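You operate a simulated robot arm through the tools that you are given. There is no shell and no other tool. Be economical: measure what you need, move in short steps, check, and stop when the job is done.

Carry out the task below with a simulated robot arm. There is one attempt and no reset: what you move stays moved.

## Task
Switch the meter on and zero it on the clear vial.
Fine: put the vial back in its hole; leave the meter on.

It is judged by the outcome, as a careful person would: the job done as asked, and still so three seconds after it is handed in. It fails if anything else is knocked over, pushed out of place, dropped, spilled or broken.

## Robot
A 7-joint arm with a two-finger parallel gripper, fixed in place. Base frame: the origin is at the foot of the arm, x ahead of it, y to its left, z up; the work surface is at about z = 8. Readings come in mm, degrees, newtons and seconds.
With the tool pointing down near the work surface it reaches from about 220 to 580 mm from the base axis. Its first joint turns from -66.0 to 66.0 degrees. Payload 2.5 kg.
Tool frame: the origin (TCP) lies between the finger pads and is the grasp point; the fingertips stand 23 mm ahead of it; z points along the fingers, y is the line along which they close. The gripper opens to 94 mm. The fingers are 38 mm wide and 10 mm thick; the gripper's body (54 by 96 mm) begins 39 mm behind the TCP.
Orientation is that of the tool frame in the base frame, as [roll, pitch, yaw] about the fixed x, y, z axes, in that order (R = Rz(yaw) Ry(pitch) Rx(roll)). With the fingers straight down and closing along the base's y, the tool's x points along the base's -x, its y along +y and its z along -z.

## Interface
- The arm moves only by the tool servo_tool. Its argument "commands" is a list of rows, each a list of 7 numbers: the turn, a rotation vector about the base's x, y, z in degrees, then the shift along the base's x, y, z in mm, then the finger opening in mm, from 0 to 94. In form: [[wx, wy, wz, x, y, z, hand], ...]. A call has 1 to 8 rows; each row is the pose to reach, as a shift and turn from the pose commanded when the call began. A row lasts 0.2 s, in which the tool goes at most 50 mm and 8.6 degrees; a call with a longer step from one row to the next is refused whole, and so is a gripper value outside its range. Where a pose cannot be reached the arm comes as near as it can. A force on the tool above 40 N (or 10 N above the force at the start of the call, whichever is more), or a blocked arm, ends the call early, and 0.2 s more pass. Each finger travels about 108 mm/s and halts on what it meets, pressing with about 35 N; the grip force reading is that of the motor and also rises with nothing between the fingers. The clock runs only during rows and for 0.2 s after the last one: add rows that repeat a pose to give the fingers time. The reply holds the time, the measured pose of the TCP, the force on the tool along the base axes, the opening and the grip force, in the units named above and with some noise.
- Cameras (640 x 400 px; columns grow to the right, rows downward): "scene" is fixed at [107.6, -400.5, 545.9]; the picture's right is [0.89, -0.45, 0.00], its down [-0.24, -0.49, -0.84] and it looks along [0.38, 0.75, -0.54] (base axes); focal length 336 px, centre (320, 200). "wrist" rides on the gripper at [-39, 0, -44] in the tool frame; the picture's right is [0.00, -1.00, 0.00], its down [0.97, 0.00, -0.24] and it looks along [0.24, 0.00, 0.97] (tool axes); focal length 218 px, centre (320, 200).
- get_image(camera): a new picture of that camera. It takes no simulated time.
- pixel_to_xyz(camera, pixels): for up to 12 pixels [column, row] of the newest picture of that camera ("zoom" is the newest enlarged one), the place [x, y, z] in the base frame of the surface seen there, good to about 2 mm. It takes no simulated time.
- close_up(camera, box): a new picture of the part [left, top, right, bottom] of that camera's present view, enlarged. It takes no simulated time.
- job_done(): hands the job in; it is judged then, once.

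Work in short steps. Measure before you move; look again where a grasp or a placing could have gone wrong, and mend it. You have 80 turns and 46 pictures in all, those below and enlarged ones among them. Open the gripper and draw the arm clear of the work before you hand the job in, unless the task says otherwise; then end with one line.

The tools are called by a JSON object that holds its "op" and its "data". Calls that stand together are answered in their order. servo_tool: Moves the arm, as the interface text tells. Its arguments: {"type":"object","properties":{"commands":{"type":"array"}},"required":["commands"]} The other tools are called the same way: get_image (camera) takes a picture; pixel_to_xyz (camera, pixels) gives the place of the surface under pixels of a picture; close_up (camera, box) takes an enlarged picture of a part of a camera's view; job_done () hands the job in.

At the start:

```text
clock: 0.0
eef_pos: [431.6, 104.5, 334.2]
orientation: [179.9, 0.0, -180.0]
wrist_force: [0.0, -0.8, -0.1]
finger_gap: 94.0
grasp_force: 0.1
```

scene: 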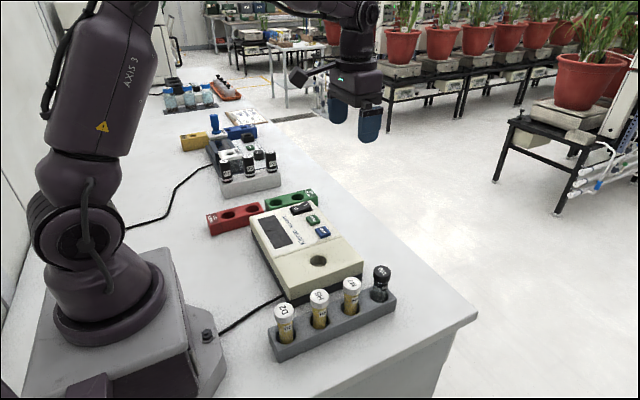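
wrist: 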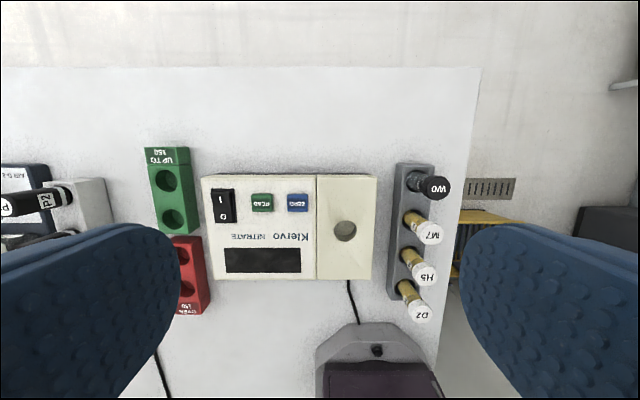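

The meter sits near scene (305,250), with a rack of four vials (D2, H5, M7, W0) beside it. I take close-ups to identify the clear vial and the buttons.

{"op": "close_up", "data": {"camera": "scene", "box": [200, 180, 420, 370]}}

{"op": "close_up", "data": {"camera": "wrist", "box": [140, 130, 480, 340]}}

{"op": "close_up", "data": {"camera": "scene", "box": [150, 70, 310, 210]}}

```text
2.11 times, centred on (310, 275) of scene
```

zoom: 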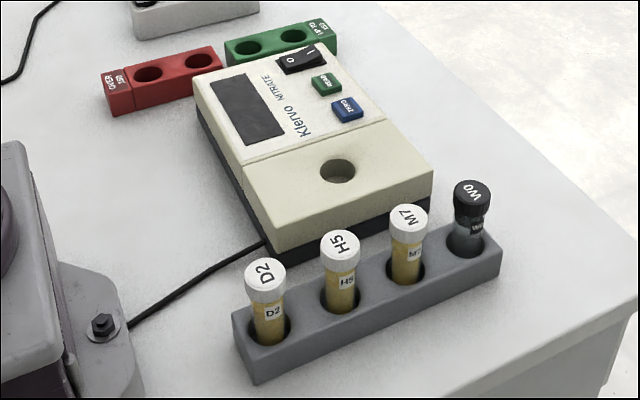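

```text
1.88 times, centred on (310, 235) of wrist
```

zoom: 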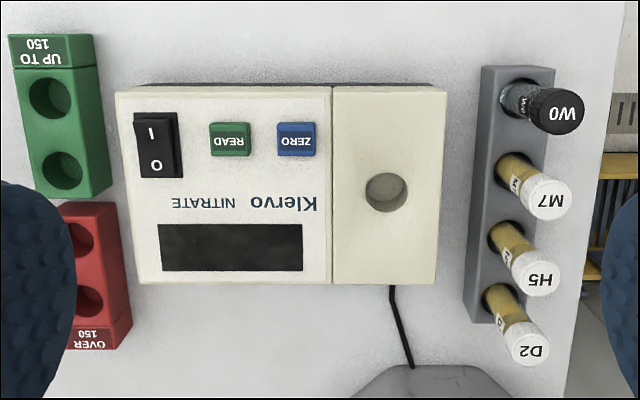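

```text
2.86 times, centred on (230, 140) of scene
```

zoom: 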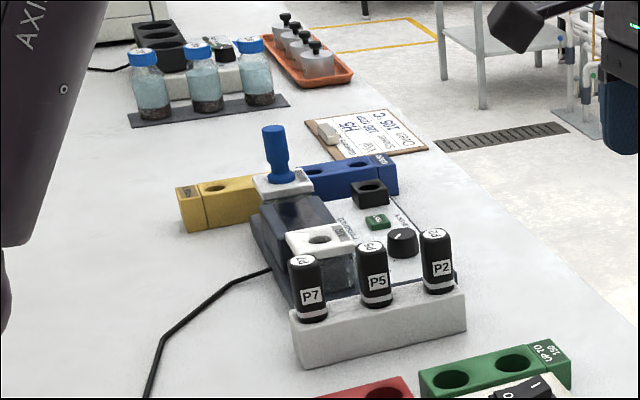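

The clear vial is W0 (black cap), and the meter is the Klervo with an I/O rocker and a ZERO button. I measure the rocker, ZERO, well and vial caps.

{"op": "pixel_to_xyz", "data": {"camera": "wrist", "pixels": [[223, 196], [224, 217], [263, 203], [298, 203], [345, 231], [345, 190], [437, 188], [418, 183], [430, 236], [398, 200], [345, 265], [412, 168]]}}

{"op": "pixel_to_xyz", "data": {"camera": "scene", "pixels": [[381, 270], [379, 291], [362, 300], [396, 299], [350, 284], [318, 261], [323, 232], [296, 211], [306, 206], [312, 220], [385, 300], [305, 300]]}}

```text
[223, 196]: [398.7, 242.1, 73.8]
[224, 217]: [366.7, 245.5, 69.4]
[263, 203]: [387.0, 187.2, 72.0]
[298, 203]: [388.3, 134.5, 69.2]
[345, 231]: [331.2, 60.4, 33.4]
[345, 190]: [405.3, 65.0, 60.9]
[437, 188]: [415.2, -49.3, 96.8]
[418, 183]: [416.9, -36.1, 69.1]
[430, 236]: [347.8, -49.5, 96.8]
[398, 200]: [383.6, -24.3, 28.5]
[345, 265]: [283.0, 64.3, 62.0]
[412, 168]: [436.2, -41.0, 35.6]
```

```text
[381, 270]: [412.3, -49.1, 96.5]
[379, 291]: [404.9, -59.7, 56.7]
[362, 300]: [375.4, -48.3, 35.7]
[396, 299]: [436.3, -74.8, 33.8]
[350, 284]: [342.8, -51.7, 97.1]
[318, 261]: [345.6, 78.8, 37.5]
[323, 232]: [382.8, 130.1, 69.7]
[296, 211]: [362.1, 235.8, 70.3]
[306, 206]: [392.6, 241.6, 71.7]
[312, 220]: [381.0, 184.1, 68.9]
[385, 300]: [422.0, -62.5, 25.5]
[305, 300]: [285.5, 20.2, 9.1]
```

The I end of the rocker stands proud at (399,242,74), so the meter is off. I close the fingers, turn the hand 90° so its narrow side fits half a rocker, and move above the rocker.

{"op": "servo_tool", "data": {"commands": [[0, 0, -8.5, -4, 17, -15, 60], [0, 0, -17, -8, 34, -30, 30], [0, 0, -25.5, -12, 51, -45, 0], [0, 0, -34, -16, 68, -60, 0], [0, 0, -42.5, -20, 85, -75, 0], [0, 0, -51, -24, 102, -90, 0], [0, 0, -59.5, -28, 119, -105, 0], [0, 0, -68, -31, 137.5, -120, 0]]}}

```text
clock: 1.8
eef_pos: [398.8, 244.9, 214.8]
orientation: [179.9, 0.1, 112.0]
wrist_force: [-0.1, -1.0, 0.1]
finger_gap: 0.4
grasp_force: 34.6
```

The turn goes well; I finish it and come down to 130 mm TCP height (tips at about 107).

{"op": "servo_tool", "data": {"commands": [[0, 0, -8, 0, -1, -25, 0], [0, 0, -16, 1, -2, -50, 0], [0, 0, -22, 2, -3, -85, 0], [0, 0, -22, 2, -3, -85, 0]]}}

{"op": "get_image", "data": {"camera": "wrist"}}

{"op": "close_up", "data": {"camera": "scene", "box": [220, 130, 380, 260]}}

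```text
clock: 2.8
eef_pos: [401.5, 239.6, 127.8]
orientation: [180.0, 0.0, 89.9]
wrist_force: [-0.5, 0.1, 0.7]
finger_gap: 0.0
grasp_force: 34.7
```

```text
40 pictures are left
```

wrist: 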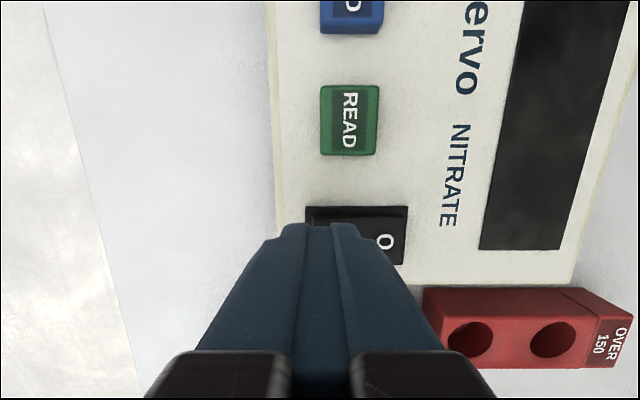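

```text
3.08 times, centred on (300, 195) of scene
```

zoom: 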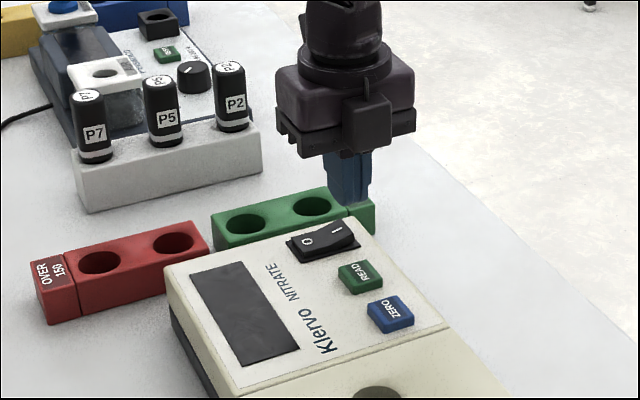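

The fingers hang above the rocker. I measure the rocker's corners in the zoom and the button, to aim the press.

{"op": "pixel_to_xyz", "data": {"camera": "zoom", "pixels": [[290, 239], [333, 219], [359, 239], [303, 261], [336, 230], [318, 242], [350, 237], [306, 240], [300, 250], [389, 311]]}}

{"op": "pixel_to_xyz", "data": {"camera": "wrist", "pixels": [[385, 241], [405, 255], [375, 215], [310, 215], [350, 5], [375, 32], [350, 120]]}}

```text
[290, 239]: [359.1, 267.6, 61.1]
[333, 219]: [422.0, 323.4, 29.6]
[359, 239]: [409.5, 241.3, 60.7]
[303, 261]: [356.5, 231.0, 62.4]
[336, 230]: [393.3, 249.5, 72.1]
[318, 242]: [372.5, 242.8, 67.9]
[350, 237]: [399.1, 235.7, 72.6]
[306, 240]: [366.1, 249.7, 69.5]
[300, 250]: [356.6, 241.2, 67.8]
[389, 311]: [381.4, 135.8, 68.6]
```

```text
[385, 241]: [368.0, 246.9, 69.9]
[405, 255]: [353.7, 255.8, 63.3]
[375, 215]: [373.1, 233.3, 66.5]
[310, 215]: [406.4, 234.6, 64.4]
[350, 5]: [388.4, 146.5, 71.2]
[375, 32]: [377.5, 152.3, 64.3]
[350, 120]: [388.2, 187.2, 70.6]
```

The rocker spans x 357–408 and is centred at y about 245. I press at (401, 245), going down in small steps to a tip height of about 68.

{"op": "servo_tool", "data": {"commands": [[0, 0, 0, 0, 5, 0, 0], [0, 0, 0, 0, 5, -20, 0], [0, 0, 0, 0, 5, -28, 0], [0, 0, 0, 0, 5, -31, 0], [0, 0, 0, 0, 5, -33, 0], [0, 0, 0, 0, 5, -35, 0], [0, 0, 0, 0, 5, -37, 0]]}}

{"op": "close_up", "data": {"camera": "scene", "box": [220, 130, 380, 260]}}

```text
clock: 4.5
eef_pos: [401.9, 243.8, 95.2]
orientation: [-180.0, 0.0, 90.0]
wrist_force: [-3.3, -1.0, 5.5]
finger_gap: 0.0
grasp_force: 34.8
stopped in row 7: the force on the tool passed its limit (the readings are from after the stop); the commanded pose is now the measured one
```

```text
3.08 times, centred on (300, 195) of scene
```

zoom: 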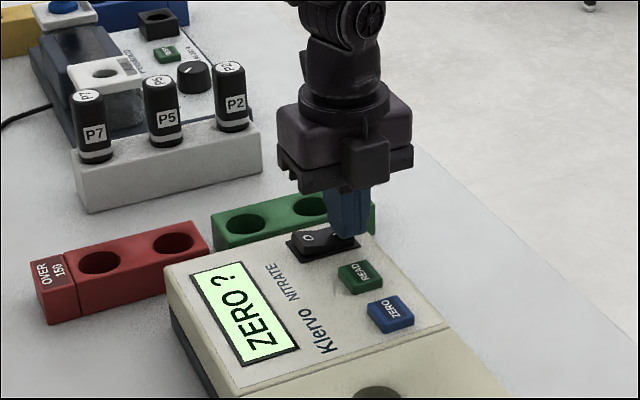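

The display reads "ZERO ?", so the meter is on. I lift off and turn back while moving toward the W0 vial, opening the hand.

{"op": "servo_tool", "data": {"commands": [[0, 0, 0, 0, 0, 45, 0], [0, 0, 8.5, 1, -20, 90, 0], [0, 0, 17, 2, -60, 115, 0], [0, 0, 25.5, 4, -105, 125, 0], [0, 0, 34, 6, -150, 125, 15], [0, 0, 42.5, 8, -195, 125, 30], [0, 0, 51, 10, -240, 125, 45], [0, 0, 59.5, 11, -280, 125, 60]]}}

{"op": "servo_tool", "data": {"commands": [[0, 0, 8.5, 0, -8, 0, 60], [0, 0, 17, 0, -13, 0, 60], [0, 0, 25.5, 0, -13, 0, 60], [0, 0, 30.5, 0, -13, -30, 60], [0, 0, 30.5, 0, -13, -50, 60], [0, 0, 30.5, 0, -13, -50, 60]]}}

{"op": "get_image", "data": {"camera": "wrist"}}

{"op": "close_up", "data": {"camera": "scene", "box": [240, 180, 440, 340]}}

```text
clock: 6.3
eef_pos: [413.4, -36.3, 221.6]
orientation: [179.9, 0.0, 149.5]
wrist_force: [-1.3, -1.4, 0.0]
finger_gap: 60.2
grasp_force: 0.3
```

```text
clock: 7.7
eef_pos: [413.3, -50.7, 167.1]
orientation: [-179.9, 0.0, -180.0]
wrist_force: [-0.3, -0.3, 0.3]
finger_gap: 60.0
grasp_force: 0.1
```

```text
37 pictures are left
```

wrist: 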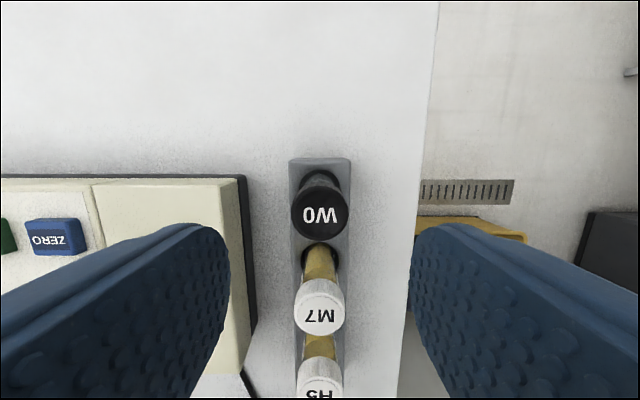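

```text
2.50 times, centred on (340, 260) of scene
```

zoom: 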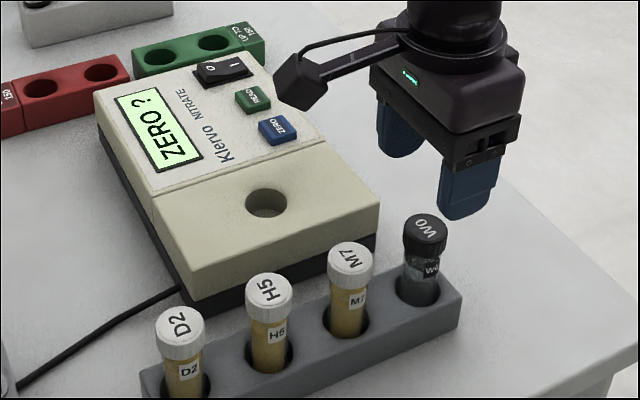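

The cap W0 is between the fingers at wrist (320,211). I measure the cap edges and the rim of the well.

{"op": "pixel_to_xyz", "data": {"camera": "wrist", "pixels": [[294, 213], [347, 213], [320, 191], [320, 234], [320, 172], [292, 170], [350, 170], [308, 308], [328, 262], [333, 300]]}}

{"op": "pixel_to_xyz", "data": {"camera": "zoom", "pixels": [[243, 204], [289, 204], [265, 187], [265, 219], [265, 212], [423, 230], [423, 218], [420, 275], [395, 283], [442, 285], [420, 305], [421, 290]]}}

```text
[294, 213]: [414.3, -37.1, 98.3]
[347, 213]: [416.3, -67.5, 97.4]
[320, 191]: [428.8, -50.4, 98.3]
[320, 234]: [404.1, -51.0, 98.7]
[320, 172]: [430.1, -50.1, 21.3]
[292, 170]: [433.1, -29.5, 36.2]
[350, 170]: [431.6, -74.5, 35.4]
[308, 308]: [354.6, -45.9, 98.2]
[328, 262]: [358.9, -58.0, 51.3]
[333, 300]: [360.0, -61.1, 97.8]
```

```text
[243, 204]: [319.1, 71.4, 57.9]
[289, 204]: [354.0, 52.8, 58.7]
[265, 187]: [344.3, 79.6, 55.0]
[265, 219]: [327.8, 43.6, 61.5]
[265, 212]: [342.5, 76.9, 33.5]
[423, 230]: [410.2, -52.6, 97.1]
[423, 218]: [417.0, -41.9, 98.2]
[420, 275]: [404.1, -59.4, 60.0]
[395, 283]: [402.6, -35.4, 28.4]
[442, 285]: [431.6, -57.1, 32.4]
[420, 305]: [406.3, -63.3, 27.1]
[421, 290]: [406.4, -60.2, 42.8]
```

The cap is centred at about (415.5,-52) with its top at 98; the well is centred at about (336,62). I go down to TCP z = 94 with the fingers either side of the cap.

{"op": "servo_tool", "data": {"commands": [[0, 0, 0, 2, -1.3, 0, 60], [0, 0, 0, 2, -1.3, -25, 60], [0, 0, 0, 2, -1.3, -50, 60], [0, 0, 0, 2, -1.3, -65, 60], [0, 0, 0, 2, -1.3, -73, 60], [0, 0, 0, 2, -1.3, -73, 60]]}}

{"op": "get_image", "data": {"camera": "wrist"}}

{"op": "close_up", "data": {"camera": "scene", "box": [300, 210, 460, 340]}}

```text
clock: 9.1
eef_pos: [414.6, -50.6, 96.6]
orientation: [-180.0, 0.1, 180.0]
wrist_force: [-0.5, 0.2, 0.5]
finger_gap: 60.1
grasp_force: 0.0
```

```text
35 pictures are left
```

wrist: 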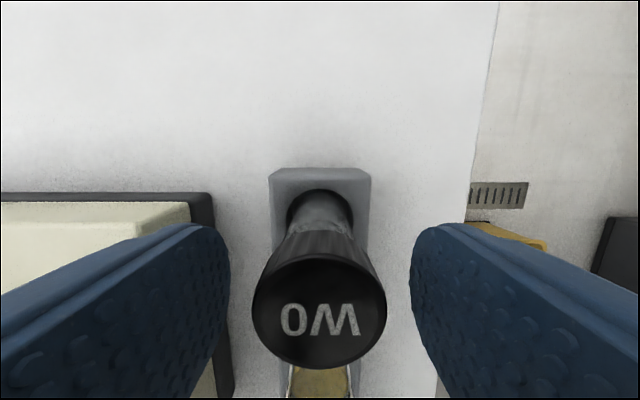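

```text
3.08 times, centred on (380, 275) of scene
```

zoom: 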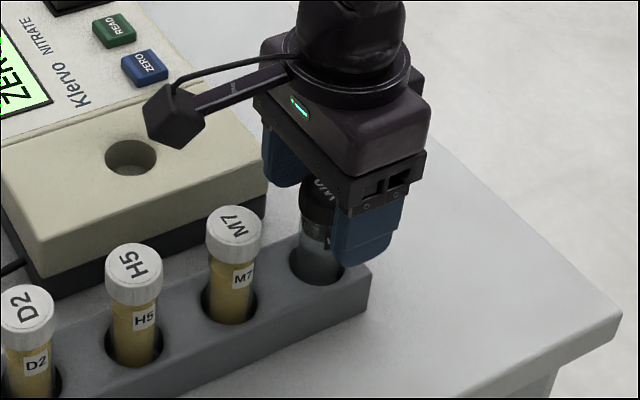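

The cap lies centred between the fingers (wrist 320,310). I close on it.

{"op": "servo_tool", "data": {"commands": [[0, 0, 0, 0, 0, -2, 40], [0, 0, 0, 0, 0, -2, 20], [0, 0, 0, 0, 0, -2, 15], [0, 0, 0, 0, 0, -2, 15]]}}

{"op": "servo_tool", "data": {"commands": [[0, 0, 0, 0, 0, 10, 15], [0, 0, 0, 0, 0, 35, 15], [0, 0, 0, 0, 0, 70, 15], [0, 0, 0, 0, 0, 90, 15], [0, 0, 0, 0, 0, 90, 15]]}}

{"op": "get_image", "data": {"camera": "scene"}}

{"op": "close_up", "data": {"camera": "scene", "box": [280, 170, 460, 330]}}

```text
clock: 10.1
eef_pos: [415.2, -50.7, 93.4]
orientation: [179.9, 0.0, -180.0]
wrist_force: [-0.2, 0.7, 2.3]
finger_gap: 30.8
grasp_force: 34.7
```

```text
clock: 11.3
eef_pos: [415.1, -49.6, 184.8]
orientation: [179.9, 0.0, 180.0]
wrist_force: [0.7, -0.1, -1.2]
finger_gap: 31.1
grasp_force: 35.2
```

```text
33 pictures are left
```

scene: 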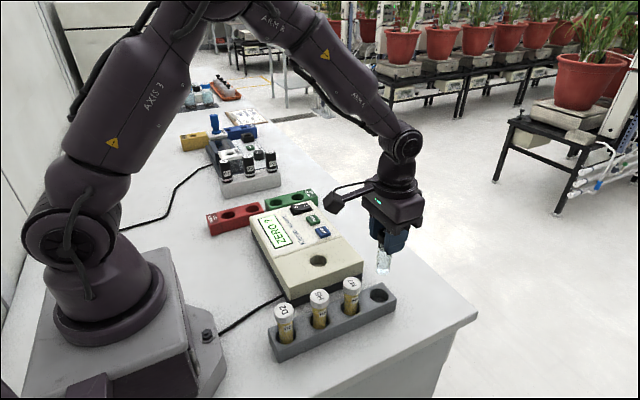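

```text
2.50 times, centred on (370, 250) of scene
```

zoom: 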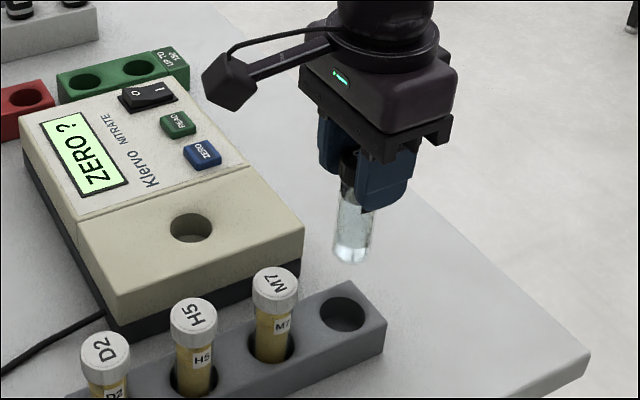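

The vial is held upright, with its lower end at zoom (353,262). I measure the well, the empty hole and the vial's lower end.

{"op": "pixel_to_xyz", "data": {"camera": "zoom", "pixels": [[168, 228], [213, 228], [190, 212], [190, 244], [190, 236], [318, 314], [366, 314], [343, 295], [343, 333], [343, 325], [352, 258], [355, 220]]}}

{"op": "get_image", "data": {"camera": "wrist"}}

```text
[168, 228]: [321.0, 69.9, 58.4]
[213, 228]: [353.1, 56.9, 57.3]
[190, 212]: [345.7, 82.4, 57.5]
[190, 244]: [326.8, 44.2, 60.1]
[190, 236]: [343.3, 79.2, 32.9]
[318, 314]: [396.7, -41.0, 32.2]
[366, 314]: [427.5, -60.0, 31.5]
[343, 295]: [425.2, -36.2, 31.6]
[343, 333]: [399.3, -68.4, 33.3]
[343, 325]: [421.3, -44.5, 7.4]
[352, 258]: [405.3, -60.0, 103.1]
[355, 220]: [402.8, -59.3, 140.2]
```

```text
31 pictures are left
```

wrist: 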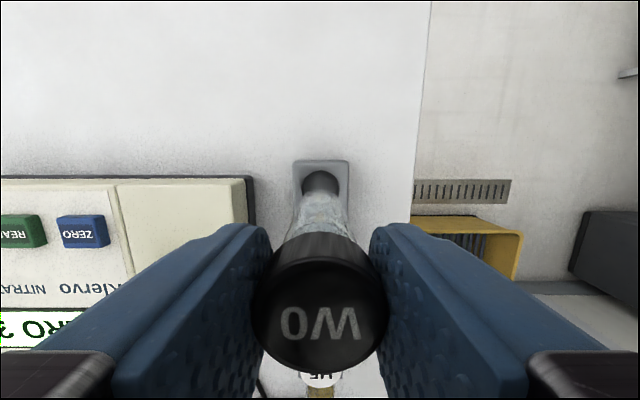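

The well is centred at about (337,63) with roughly 5 mm of slack round the vial. I lift a little more and carry the vial above the well, moving first in y to stay clear of M7.

{"op": "servo_tool", "data": {"commands": [[0, 0, 0, 0, 8, 15, 15], [0, 0, 0, -5, 35, 15, 15], [0, 0, 0, -25, 65, 15, 15], [0, 0, 0, -50, 90, 15, 15], [0, 0, 0, -70, 108, 15, 15], [0, 0, 0, -77.5, 113, 10, 15], [0, 0, 0, -77.5, 113, -5, 15], [0, 0, 0, -77.5, 113, -5, 15]]}}

{"op": "close_up", "data": {"camera": "scene", "box": [250, 170, 410, 300]}}

{"op": "get_image", "data": {"camera": "wrist"}}

```text
clock: 13.1
eef_pos: [339.2, 61.7, 178.6]
orientation: [-179.9, 0.1, 180.0]
wrist_force: [-0.3, -0.1, -0.9]
finger_gap: 30.8
grasp_force: 34.4
```

```text
3.08 times, centred on (330, 235) of scene
```

zoom: 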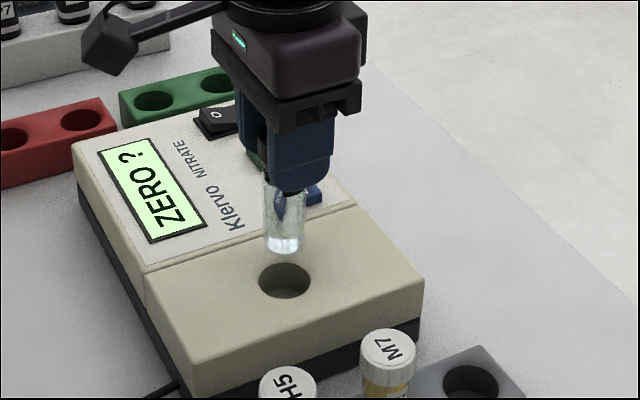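

```text
29 pictures are left
```

wrist: 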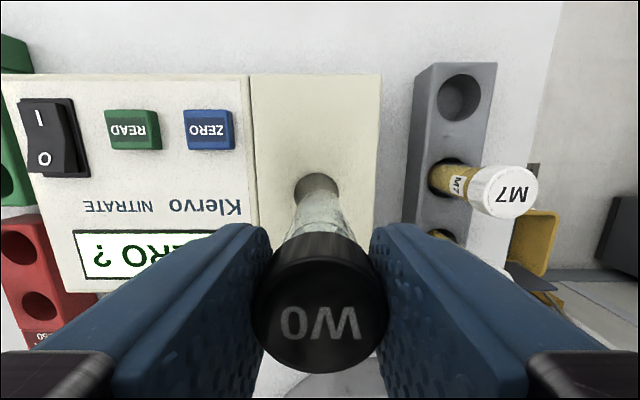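

The vial is right above the well; I check the visible rim in the wrist picture and the well in the zoom.

{"op": "pixel_to_xyz", "data": {"camera": "wrist", "pixels": [[317, 171], [293, 190], [339, 190], [317, 177], [300, 177]]}}

{"op": "pixel_to_xyz", "data": {"camera": "zoom", "pixels": [[257, 281], [312, 281], [285, 262], [285, 301], [283, 240], [268, 240], [300, 240], [285, 215]]}}

```text
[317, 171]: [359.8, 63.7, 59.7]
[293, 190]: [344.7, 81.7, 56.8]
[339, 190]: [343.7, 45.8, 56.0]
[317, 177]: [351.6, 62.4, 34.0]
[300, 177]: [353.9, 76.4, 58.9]
```

```text
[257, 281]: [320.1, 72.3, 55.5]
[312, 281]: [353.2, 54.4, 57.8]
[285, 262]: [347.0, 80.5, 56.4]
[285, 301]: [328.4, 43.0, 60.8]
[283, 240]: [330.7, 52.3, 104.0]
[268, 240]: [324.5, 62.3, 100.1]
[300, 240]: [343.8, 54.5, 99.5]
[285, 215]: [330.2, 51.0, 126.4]
```

The well centre comes out at about (337.5,63.5). I shift by (0.5,1.5) and lower the vial so its end enters the well.

{"op": "servo_tool", "data": {"commands": [[0, 0, 0, 0.5, 1.5, 0, 15], [0, 0, 0, 0.5, 1.5, -15, 15], [0, 0, 0, 0.5, 1.5, -25, 15], [0, 0, 0, 0.5, 1.5, -33, 15], [0, 0, 0, 0.5, 1.5, -40, 15], [0, 0, 0, 0.5, 1.5, -46, 15], [0, 0, 0, 0.5, 1.5, -52, 15]]}}

{"op": "close_up", "data": {"camera": "scene", "box": [250, 170, 410, 300]}}

```text
clock: 14.7
eef_pos: [339.8, 64.2, 127.9]
orientation: [-180.0, 0.0, 179.9]
wrist_force: [-0.8, 0.2, -0.2]
finger_gap: 30.7
grasp_force: 34.9
```

```text
3.08 times, centred on (330, 235) of scene
```

zoom: 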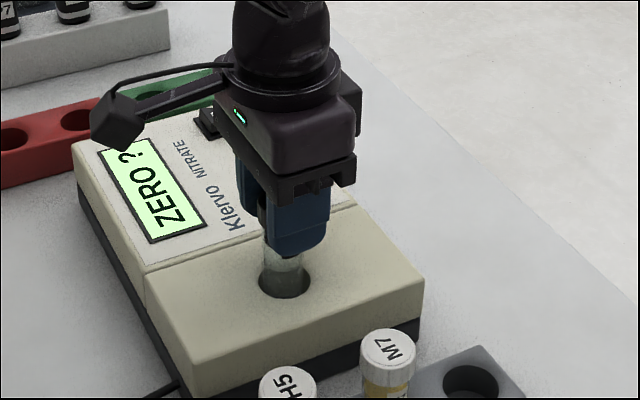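

The vial end is inside the well (zoom 283,285) with no contact force. I continue down slowly.

{"op": "servo_tool", "data": {"commands": [[0, 0, 0, -0.5, 0, -4, 15], [0, 0, 0, -0.5, 0, -8, 15], [0, 0, 0, -0.5, 0, -11, 15], [0, 0, 0, -0.5, 0, -14, 15], [0, 0, 0, -0.5, 0, -17, 15], [0, 0, 0, -0.5, 0, -20, 15]]}}

```text
clock: 16.0
eef_pos: [337.1, 64.1, 111.7]
orientation: [180.0, 0.2, 179.9]
wrist_force: [-1.6, 1.2, 5.1]
finger_gap: 30.2
grasp_force: 34.3
stopped in row 6: the force on the tool passed its limit (the readings are from after the stop); the commanded pose is now the measured one
```

Contact at TCP z = 111.7, which puts the vial's bottom at about 30 — plausibly the floor of the well. I look.

{"op": "close_up", "data": {"camera": "scene", "box": [250, 170, 410, 300]}}

{"op": "get_image", "data": {"camera": "wrist"}}

```text
3.08 times, centred on (330, 235) of scene
```

zoom: 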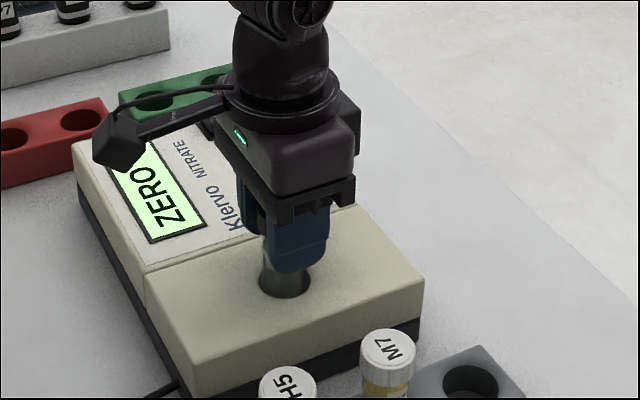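

```text
26 pictures are left
```

wrist: 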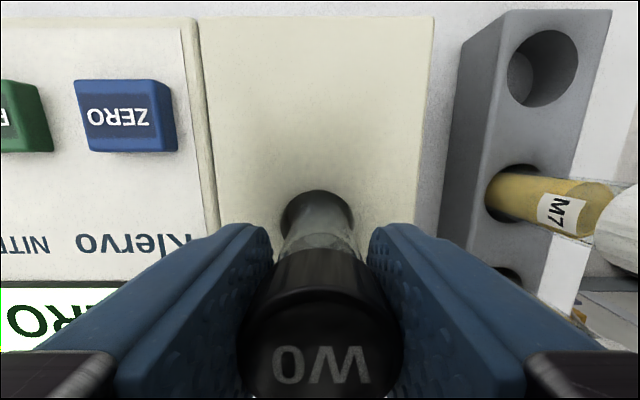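

The well floor reads at about z = 33 (inner points of the well), so the vial is seated, having slid slightly up in the grip. I release it and rise.

{"op": "servo_tool", "data": {"commands": [[0, 0, 0, 0, 0, 0, 34], [0, 0, 0, 0, 0, 0, 45], [0, 0, 0, 0, 0, 0, 60], [0, 0, 0, 0, 0, 0, 60], [0, 0, 0, 0, 0, 30, 60], [0, 0, 0, 0, 0, 70, 60], [0, 0, 0, 0, 0, 100, 60], [0, 0, 0, 0, 0, 100, 60]]}}

{"op": "close_up", "data": {"camera": "scene", "box": [250, 170, 410, 300]}}

{"op": "get_image", "data": {"camera": "wrist"}}

```text
clock: 17.8
eef_pos: [338.4, 64.5, 212.5]
orientation: [-180.0, 0.2, 179.9]
wrist_force: [0.1, -0.9, 0.6]
finger_gap: 60.2
grasp_force: 0.0
```

```text
3.08 times, centred on (330, 235) of scene
```

zoom: 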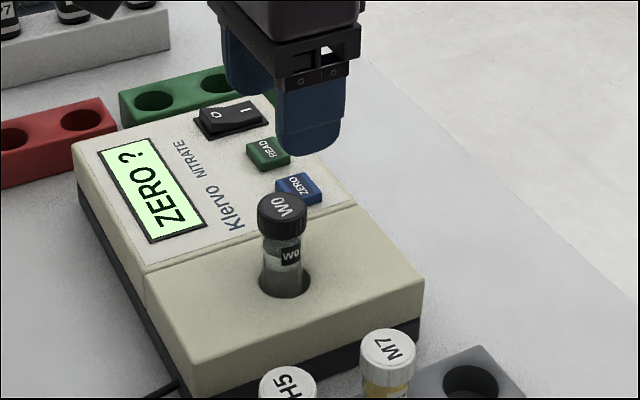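

```text
24 pictures are left
```

wrist: 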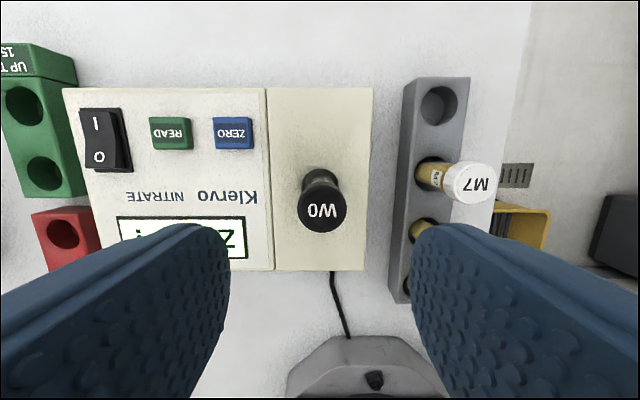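

W0 stands upright in the well. Next is ZERO; I measure its place from wrist (233,133) and the cap position.

{"op": "pixel_to_xyz", "data": {"camera": "wrist", "pixels": [[233, 133], [216, 133], [251, 133], [233, 119], [233, 148], [321, 210], [299, 210], [344, 210]]}}

{"op": "servo_tool", "data": {"commands": [[0, 0, 0, 10, 15, 0, 40], [0, 0, 0, 30, 40, 0, 20], [0, 0, 0, 45, 60, 0, 0], [0, 0, 0, 47, 70, 0, 0], [0, 0, 0, 47, 70, -40, 0], [0, 0, 0, 47, 70, -75, 0], [0, 0, 0, 47, 70, -100, 0], [0, 0, 0, 47, 70, -100, 0]]}}

```text
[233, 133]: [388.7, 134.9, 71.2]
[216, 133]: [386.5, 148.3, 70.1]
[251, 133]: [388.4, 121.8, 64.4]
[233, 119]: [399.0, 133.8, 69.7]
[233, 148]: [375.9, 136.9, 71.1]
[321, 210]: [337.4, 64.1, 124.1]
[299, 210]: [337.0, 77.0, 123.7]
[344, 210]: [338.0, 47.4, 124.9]
```

```text
clock: 19.6
eef_pos: [385.9, 134.1, 111.9]
orientation: [179.9, 0.3, 180.0]
wrist_force: [-0.8, 0.4, -0.8]
finger_gap: 0.1
grasp_force: 34.8
```

The tips are at about z = 89 over ZERO (387,135,71). I press down in small steps and lift again at once if not stopped.

{"op": "servo_tool", "data": {"commands": [[0, 0, 0, 1, 1, -10, 0], [0, 0, 0, 1, 1, -15, 0], [0, 0, 0, 1, 1, -18, 0], [0, 0, 0, 1, 1, -20, 0], [0, 0, 0, 1, 1, -22, 0], [0, 0, 0, 1, 1, -24, 0]]}}

{"op": "close_up", "data": {"camera": "scene", "box": [240, 160, 400, 290]}}

```text
clock: 21.0
eef_pos: [386.8, 134.2, 87.8]
orientation: [180.0, 0.2, -180.0]
wrist_force: [-4.2, 0.1, 9.8]
finger_gap: 0.0
grasp_force: 35.1
```

```text
3.08 times, centred on (320, 225) of scene
```

zoom: 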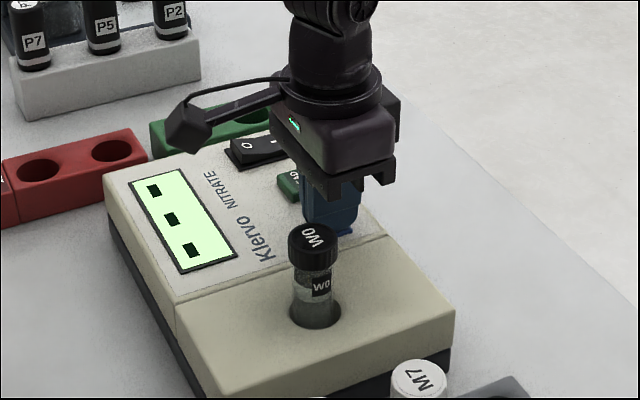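

The display shows three blocks, so the zeroing runs. I lift off ZERO and wait a while for it to finish.

{"op": "servo_tool", "data": {"commands": [[0, 0, 0, 0, 0, 20, 0], [0, 0, 0, 0, 0, 60, 0], [0, 0, 0, 0, 0, 100, 0], [0, 0, 0, 0, 0, 120, 0], [0, 0, 0, 0, 0, 120, 0], [0, 0, 0, 0, 0, 120, 0], [0, 0, 0, 0, 0, 120, 0], [0, 0, 0, 0, 0, 120, 0]]}}

{"op": "close_up", "data": {"camera": "scene", "box": [240, 160, 400, 290]}}

```text
clock: 22.8
eef_pos: [387.7, 134.5, 208.2]
orientation: [-180.0, 0.2, 179.9]
wrist_force: [0.1, -0.5, -0.7]
finger_gap: 0.0
grasp_force: 34.7
```

```text
3.08 times, centred on (320, 225) of scene
```

zoom: 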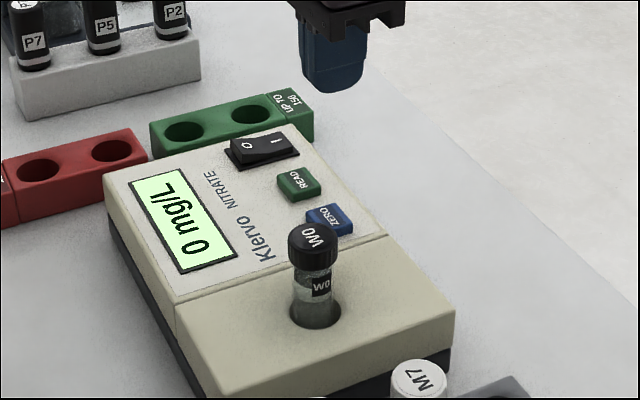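

It reads "0 mg/L": zeroed. Now I fetch the vial back: over the cap at (337.5,63), open to 60, and down to TCP z = 119.

{"op": "servo_tool", "data": {"commands": [[0, 0, 0, -15, -20, 0, 20], [0, 0, 0, -35, -50, 0, 40], [0, 0, 0, -50, -71, 0, 60], [0, 0, 0, -50, -71, 0, 60], [0, 0, 0, -50, -71, -30, 60], [0, 0, 0, -50, -71, -60, 60], [0, 0, 0, -50, -71, -80, 60], [0, 0, 0, -50, -71, -87, 60]]}}

{"op": "get_image", "data": {"camera": "wrist"}}

```text
clock: 24.6
eef_pos: [336.3, 63.9, 121.3]
orientation: [-179.9, 0.3, 179.9]
wrist_force: [0.7, 0.5, -0.2]
finger_gap: 59.9
grasp_force: 0.0
```

```text
21 pictures are left
```

wrist: 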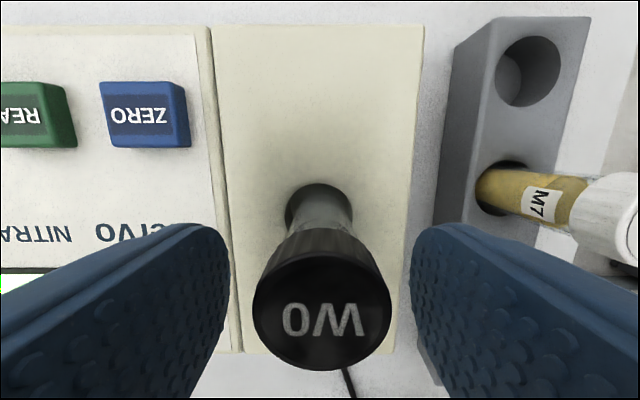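

The cap is centred between the fingers. I close and lift.

{"op": "servo_tool", "data": {"commands": [[0, 0, 0, 0, 0, -1, 40], [0, 0, 0, 0, 0, -1, 20], [0, 0, 0, 0, 0, -1, 15], [0, 0, 0, 0, 0, -1, 15]]}}

{"op": "servo_tool", "data": {"commands": [[0, 0, 0, 0, 0, 10, 15], [0, 0, 0, 0, 0, 35, 15], [0, 0, 0, 0, 0, 70, 15], [0, 0, 0, 0, 0, 95, 15], [0, 0, 0, 0, 0, 95, 15]]}}

{"op": "close_up", "data": {"camera": "scene", "box": [250, 150, 430, 310]}}

```text
clock: 25.6
eef_pos: [337.0, 64.0, 119.8]
orientation: [-179.8, 0.2, 179.8]
wrist_force: [-0.1, 0.1, 0.2]
finger_gap: 30.7
grasp_force: 35.5
```

```text
clock: 26.8
eef_pos: [335.0, 62.7, 215.6]
orientation: [179.9, 0.1, 179.9]
wrist_force: [0.0, -0.2, -0.7]
finger_gap: 30.5
grasp_force: 35.2
```

```text
2.50 times, centred on (340, 230) of scene
```

zoom: 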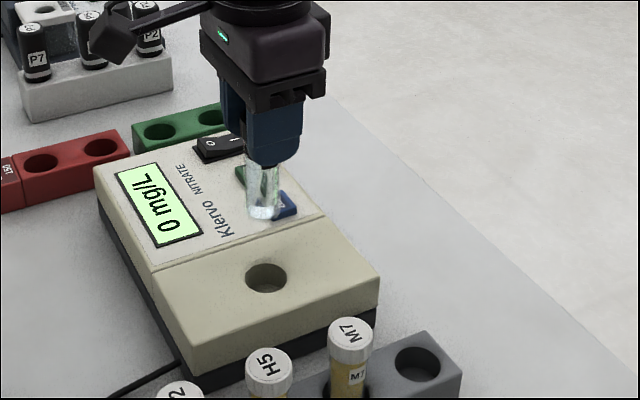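

The vial comes out cleanly and the display still reads 0 mg/L. I carry it back over the empty hole at about (413,-51.5).

{"op": "servo_tool", "data": {"commands": [[0, 0, 0, 25, -10, 0, 15], [0, 0, 0, 50, -30, 0, 15], [0, 0, 0, 70, -60, 0, 15], [0, 0, 0, 77.5, -90, 0, 15], [0, 0, 0, 77.5, -110, 0, 15], [0, 0, 0, 77.5, -114.5, 0, 15], [0, 0, 0, 77.5, -114.5, -40, 15], [0, 0, 0, 77.5, -114.5, -55, 15]]}}

{"op": "get_image", "data": {"camera": "wrist"}}

{"op": "close_up", "data": {"camera": "scene", "box": [300, 210, 460, 340]}}

```text
clock: 28.6
eef_pos: [413.6, -52.7, 162.4]
orientation: [180.0, 0.2, 179.8]
wrist_force: [-0.2, -0.1, -0.6]
finger_gap: 30.8
grasp_force: 35.0
```

```text
19 pictures are left
```

wrist: 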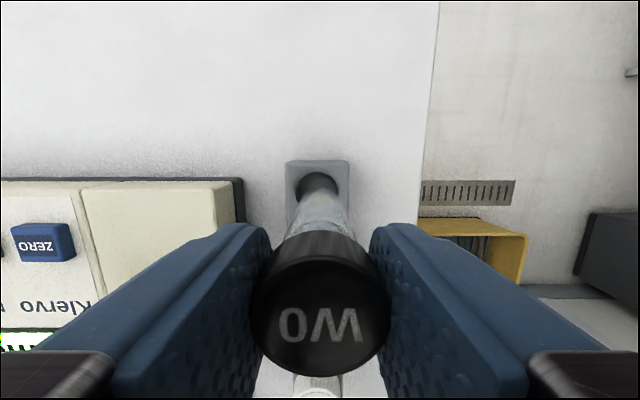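

```text
3.08 times, centred on (380, 275) of scene
```

zoom: 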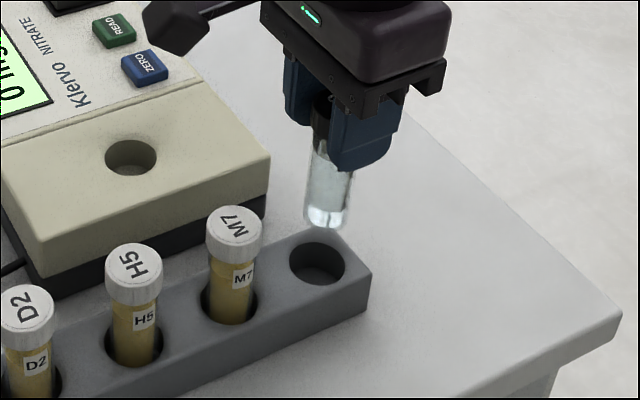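

The vial lines up with the hole at about (413,-51.7). I shift 1 mm in y and lower it into the rack.

{"op": "servo_tool", "data": {"commands": [[0, 0, 0, -0.3, 1, 0, 15], [0, 0, 0, -0.3, 1, -15, 15], [0, 0, 0, -0.3, 1, -28, 15], [0, 0, 0, -0.3, 1, -38, 15], [0, 0, 0, -0.3, 1, -48, 15], [0, 0, 0, -0.3, 1, -57, 15], [0, 0, 0, -0.3, 1, -63, 15], [0, 0, 0, -0.3, 1, -65, 15]]}}

{"op": "close_up", "data": {"camera": "scene", "box": [300, 210, 460, 340]}}

```text
clock: 30.4
eef_pos: [413.7, -49.4, 94.4]
orientation: [180.0, 0.3, -180.0]
wrist_force: [0.2, 0.0, -1.2]
finger_gap: 30.8
grasp_force: 35.0
```

```text
3.08 times, centred on (380, 275) of scene
```

zoom: 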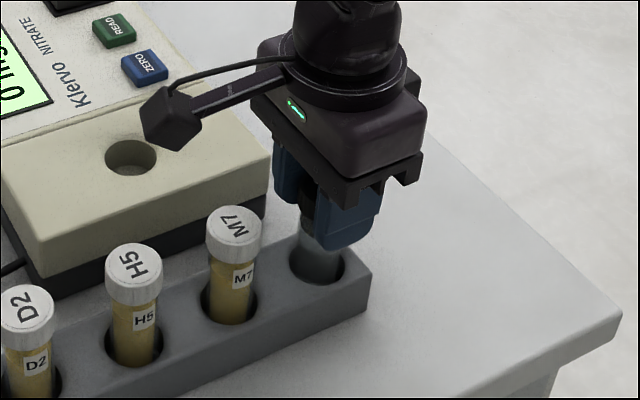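

The vial is in its hole, practically at the bottom. I ease down 2 mm more, release and rise.

{"op": "servo_tool", "data": {"commands": [[0, 0, 0, 0, 0, -1, 15], [0, 0, 0, 0, 0, -2, 15], [0, 0, 0, 0, 0, -2, 15]]}}

{"op": "servo_tool", "data": {"commands": [[0, 0, 0, 0, 0, 0, 34], [0, 0, 0, 0, 0, 0, 45], [0, 0, 0, 0, 0, 0, 60], [0, 0, 0, 0, 0, 0, 60], [0, 0, 0, 0, 0, 35, 60], [0, 0, 0, 0, 0, 80, 60], [0, 0, 0, 0, 0, 125, 60], [0, 0, 0, 0, 0, 170, 60]]}}

{"op": "get_image", "data": {"camera": "scene"}}

{"op": "close_up", "data": {"camera": "scene", "box": [220, 180, 440, 350]}}

```text
clock: 31.2
eef_pos: [412.7, -49.8, 94.1]
orientation: [179.9, 0.4, -179.9]
wrist_force: [-6.6, 3.6, 21.4]
finger_gap: 30.8
grasp_force: 35.0
```

```text
clock: 33.0
eef_pos: [414.6, -51.0, 264.0]
orientation: [180.0, 0.2, 179.8]
wrist_force: [-0.6, -0.3, -0.1]
finger_gap: 60.0
grasp_force: 0.0
```

```text
16 pictures are left
```

scene: 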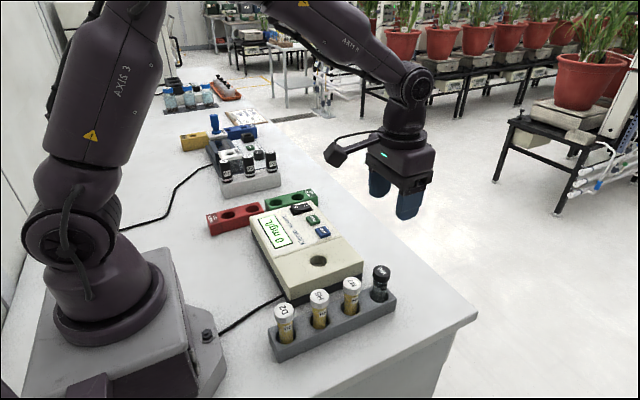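

```text
2.35 times, centred on (330, 265) of scene
```

zoom: 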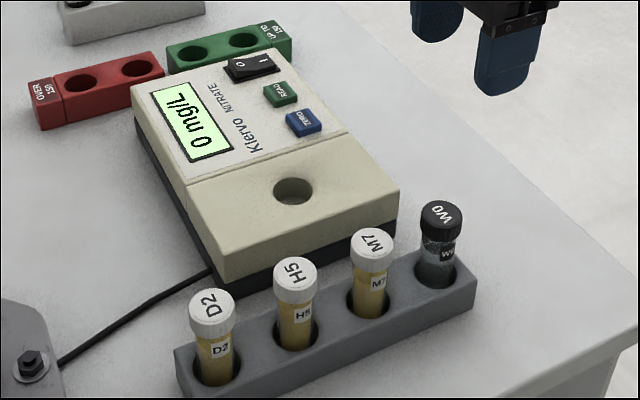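

W0 stands in its hole, the meter is on and reads 0 mg/L, nothing else has moved, and the arm is clear and open. I hand in.

{"op": "job_done", "data": {}}

```text
The job is handed in.
```

The meter is switched on and zeroed on the clear vial (W0), and it still reads 0 mg/L. The vial is back in its hole, and the arm is clear with the gripper open.
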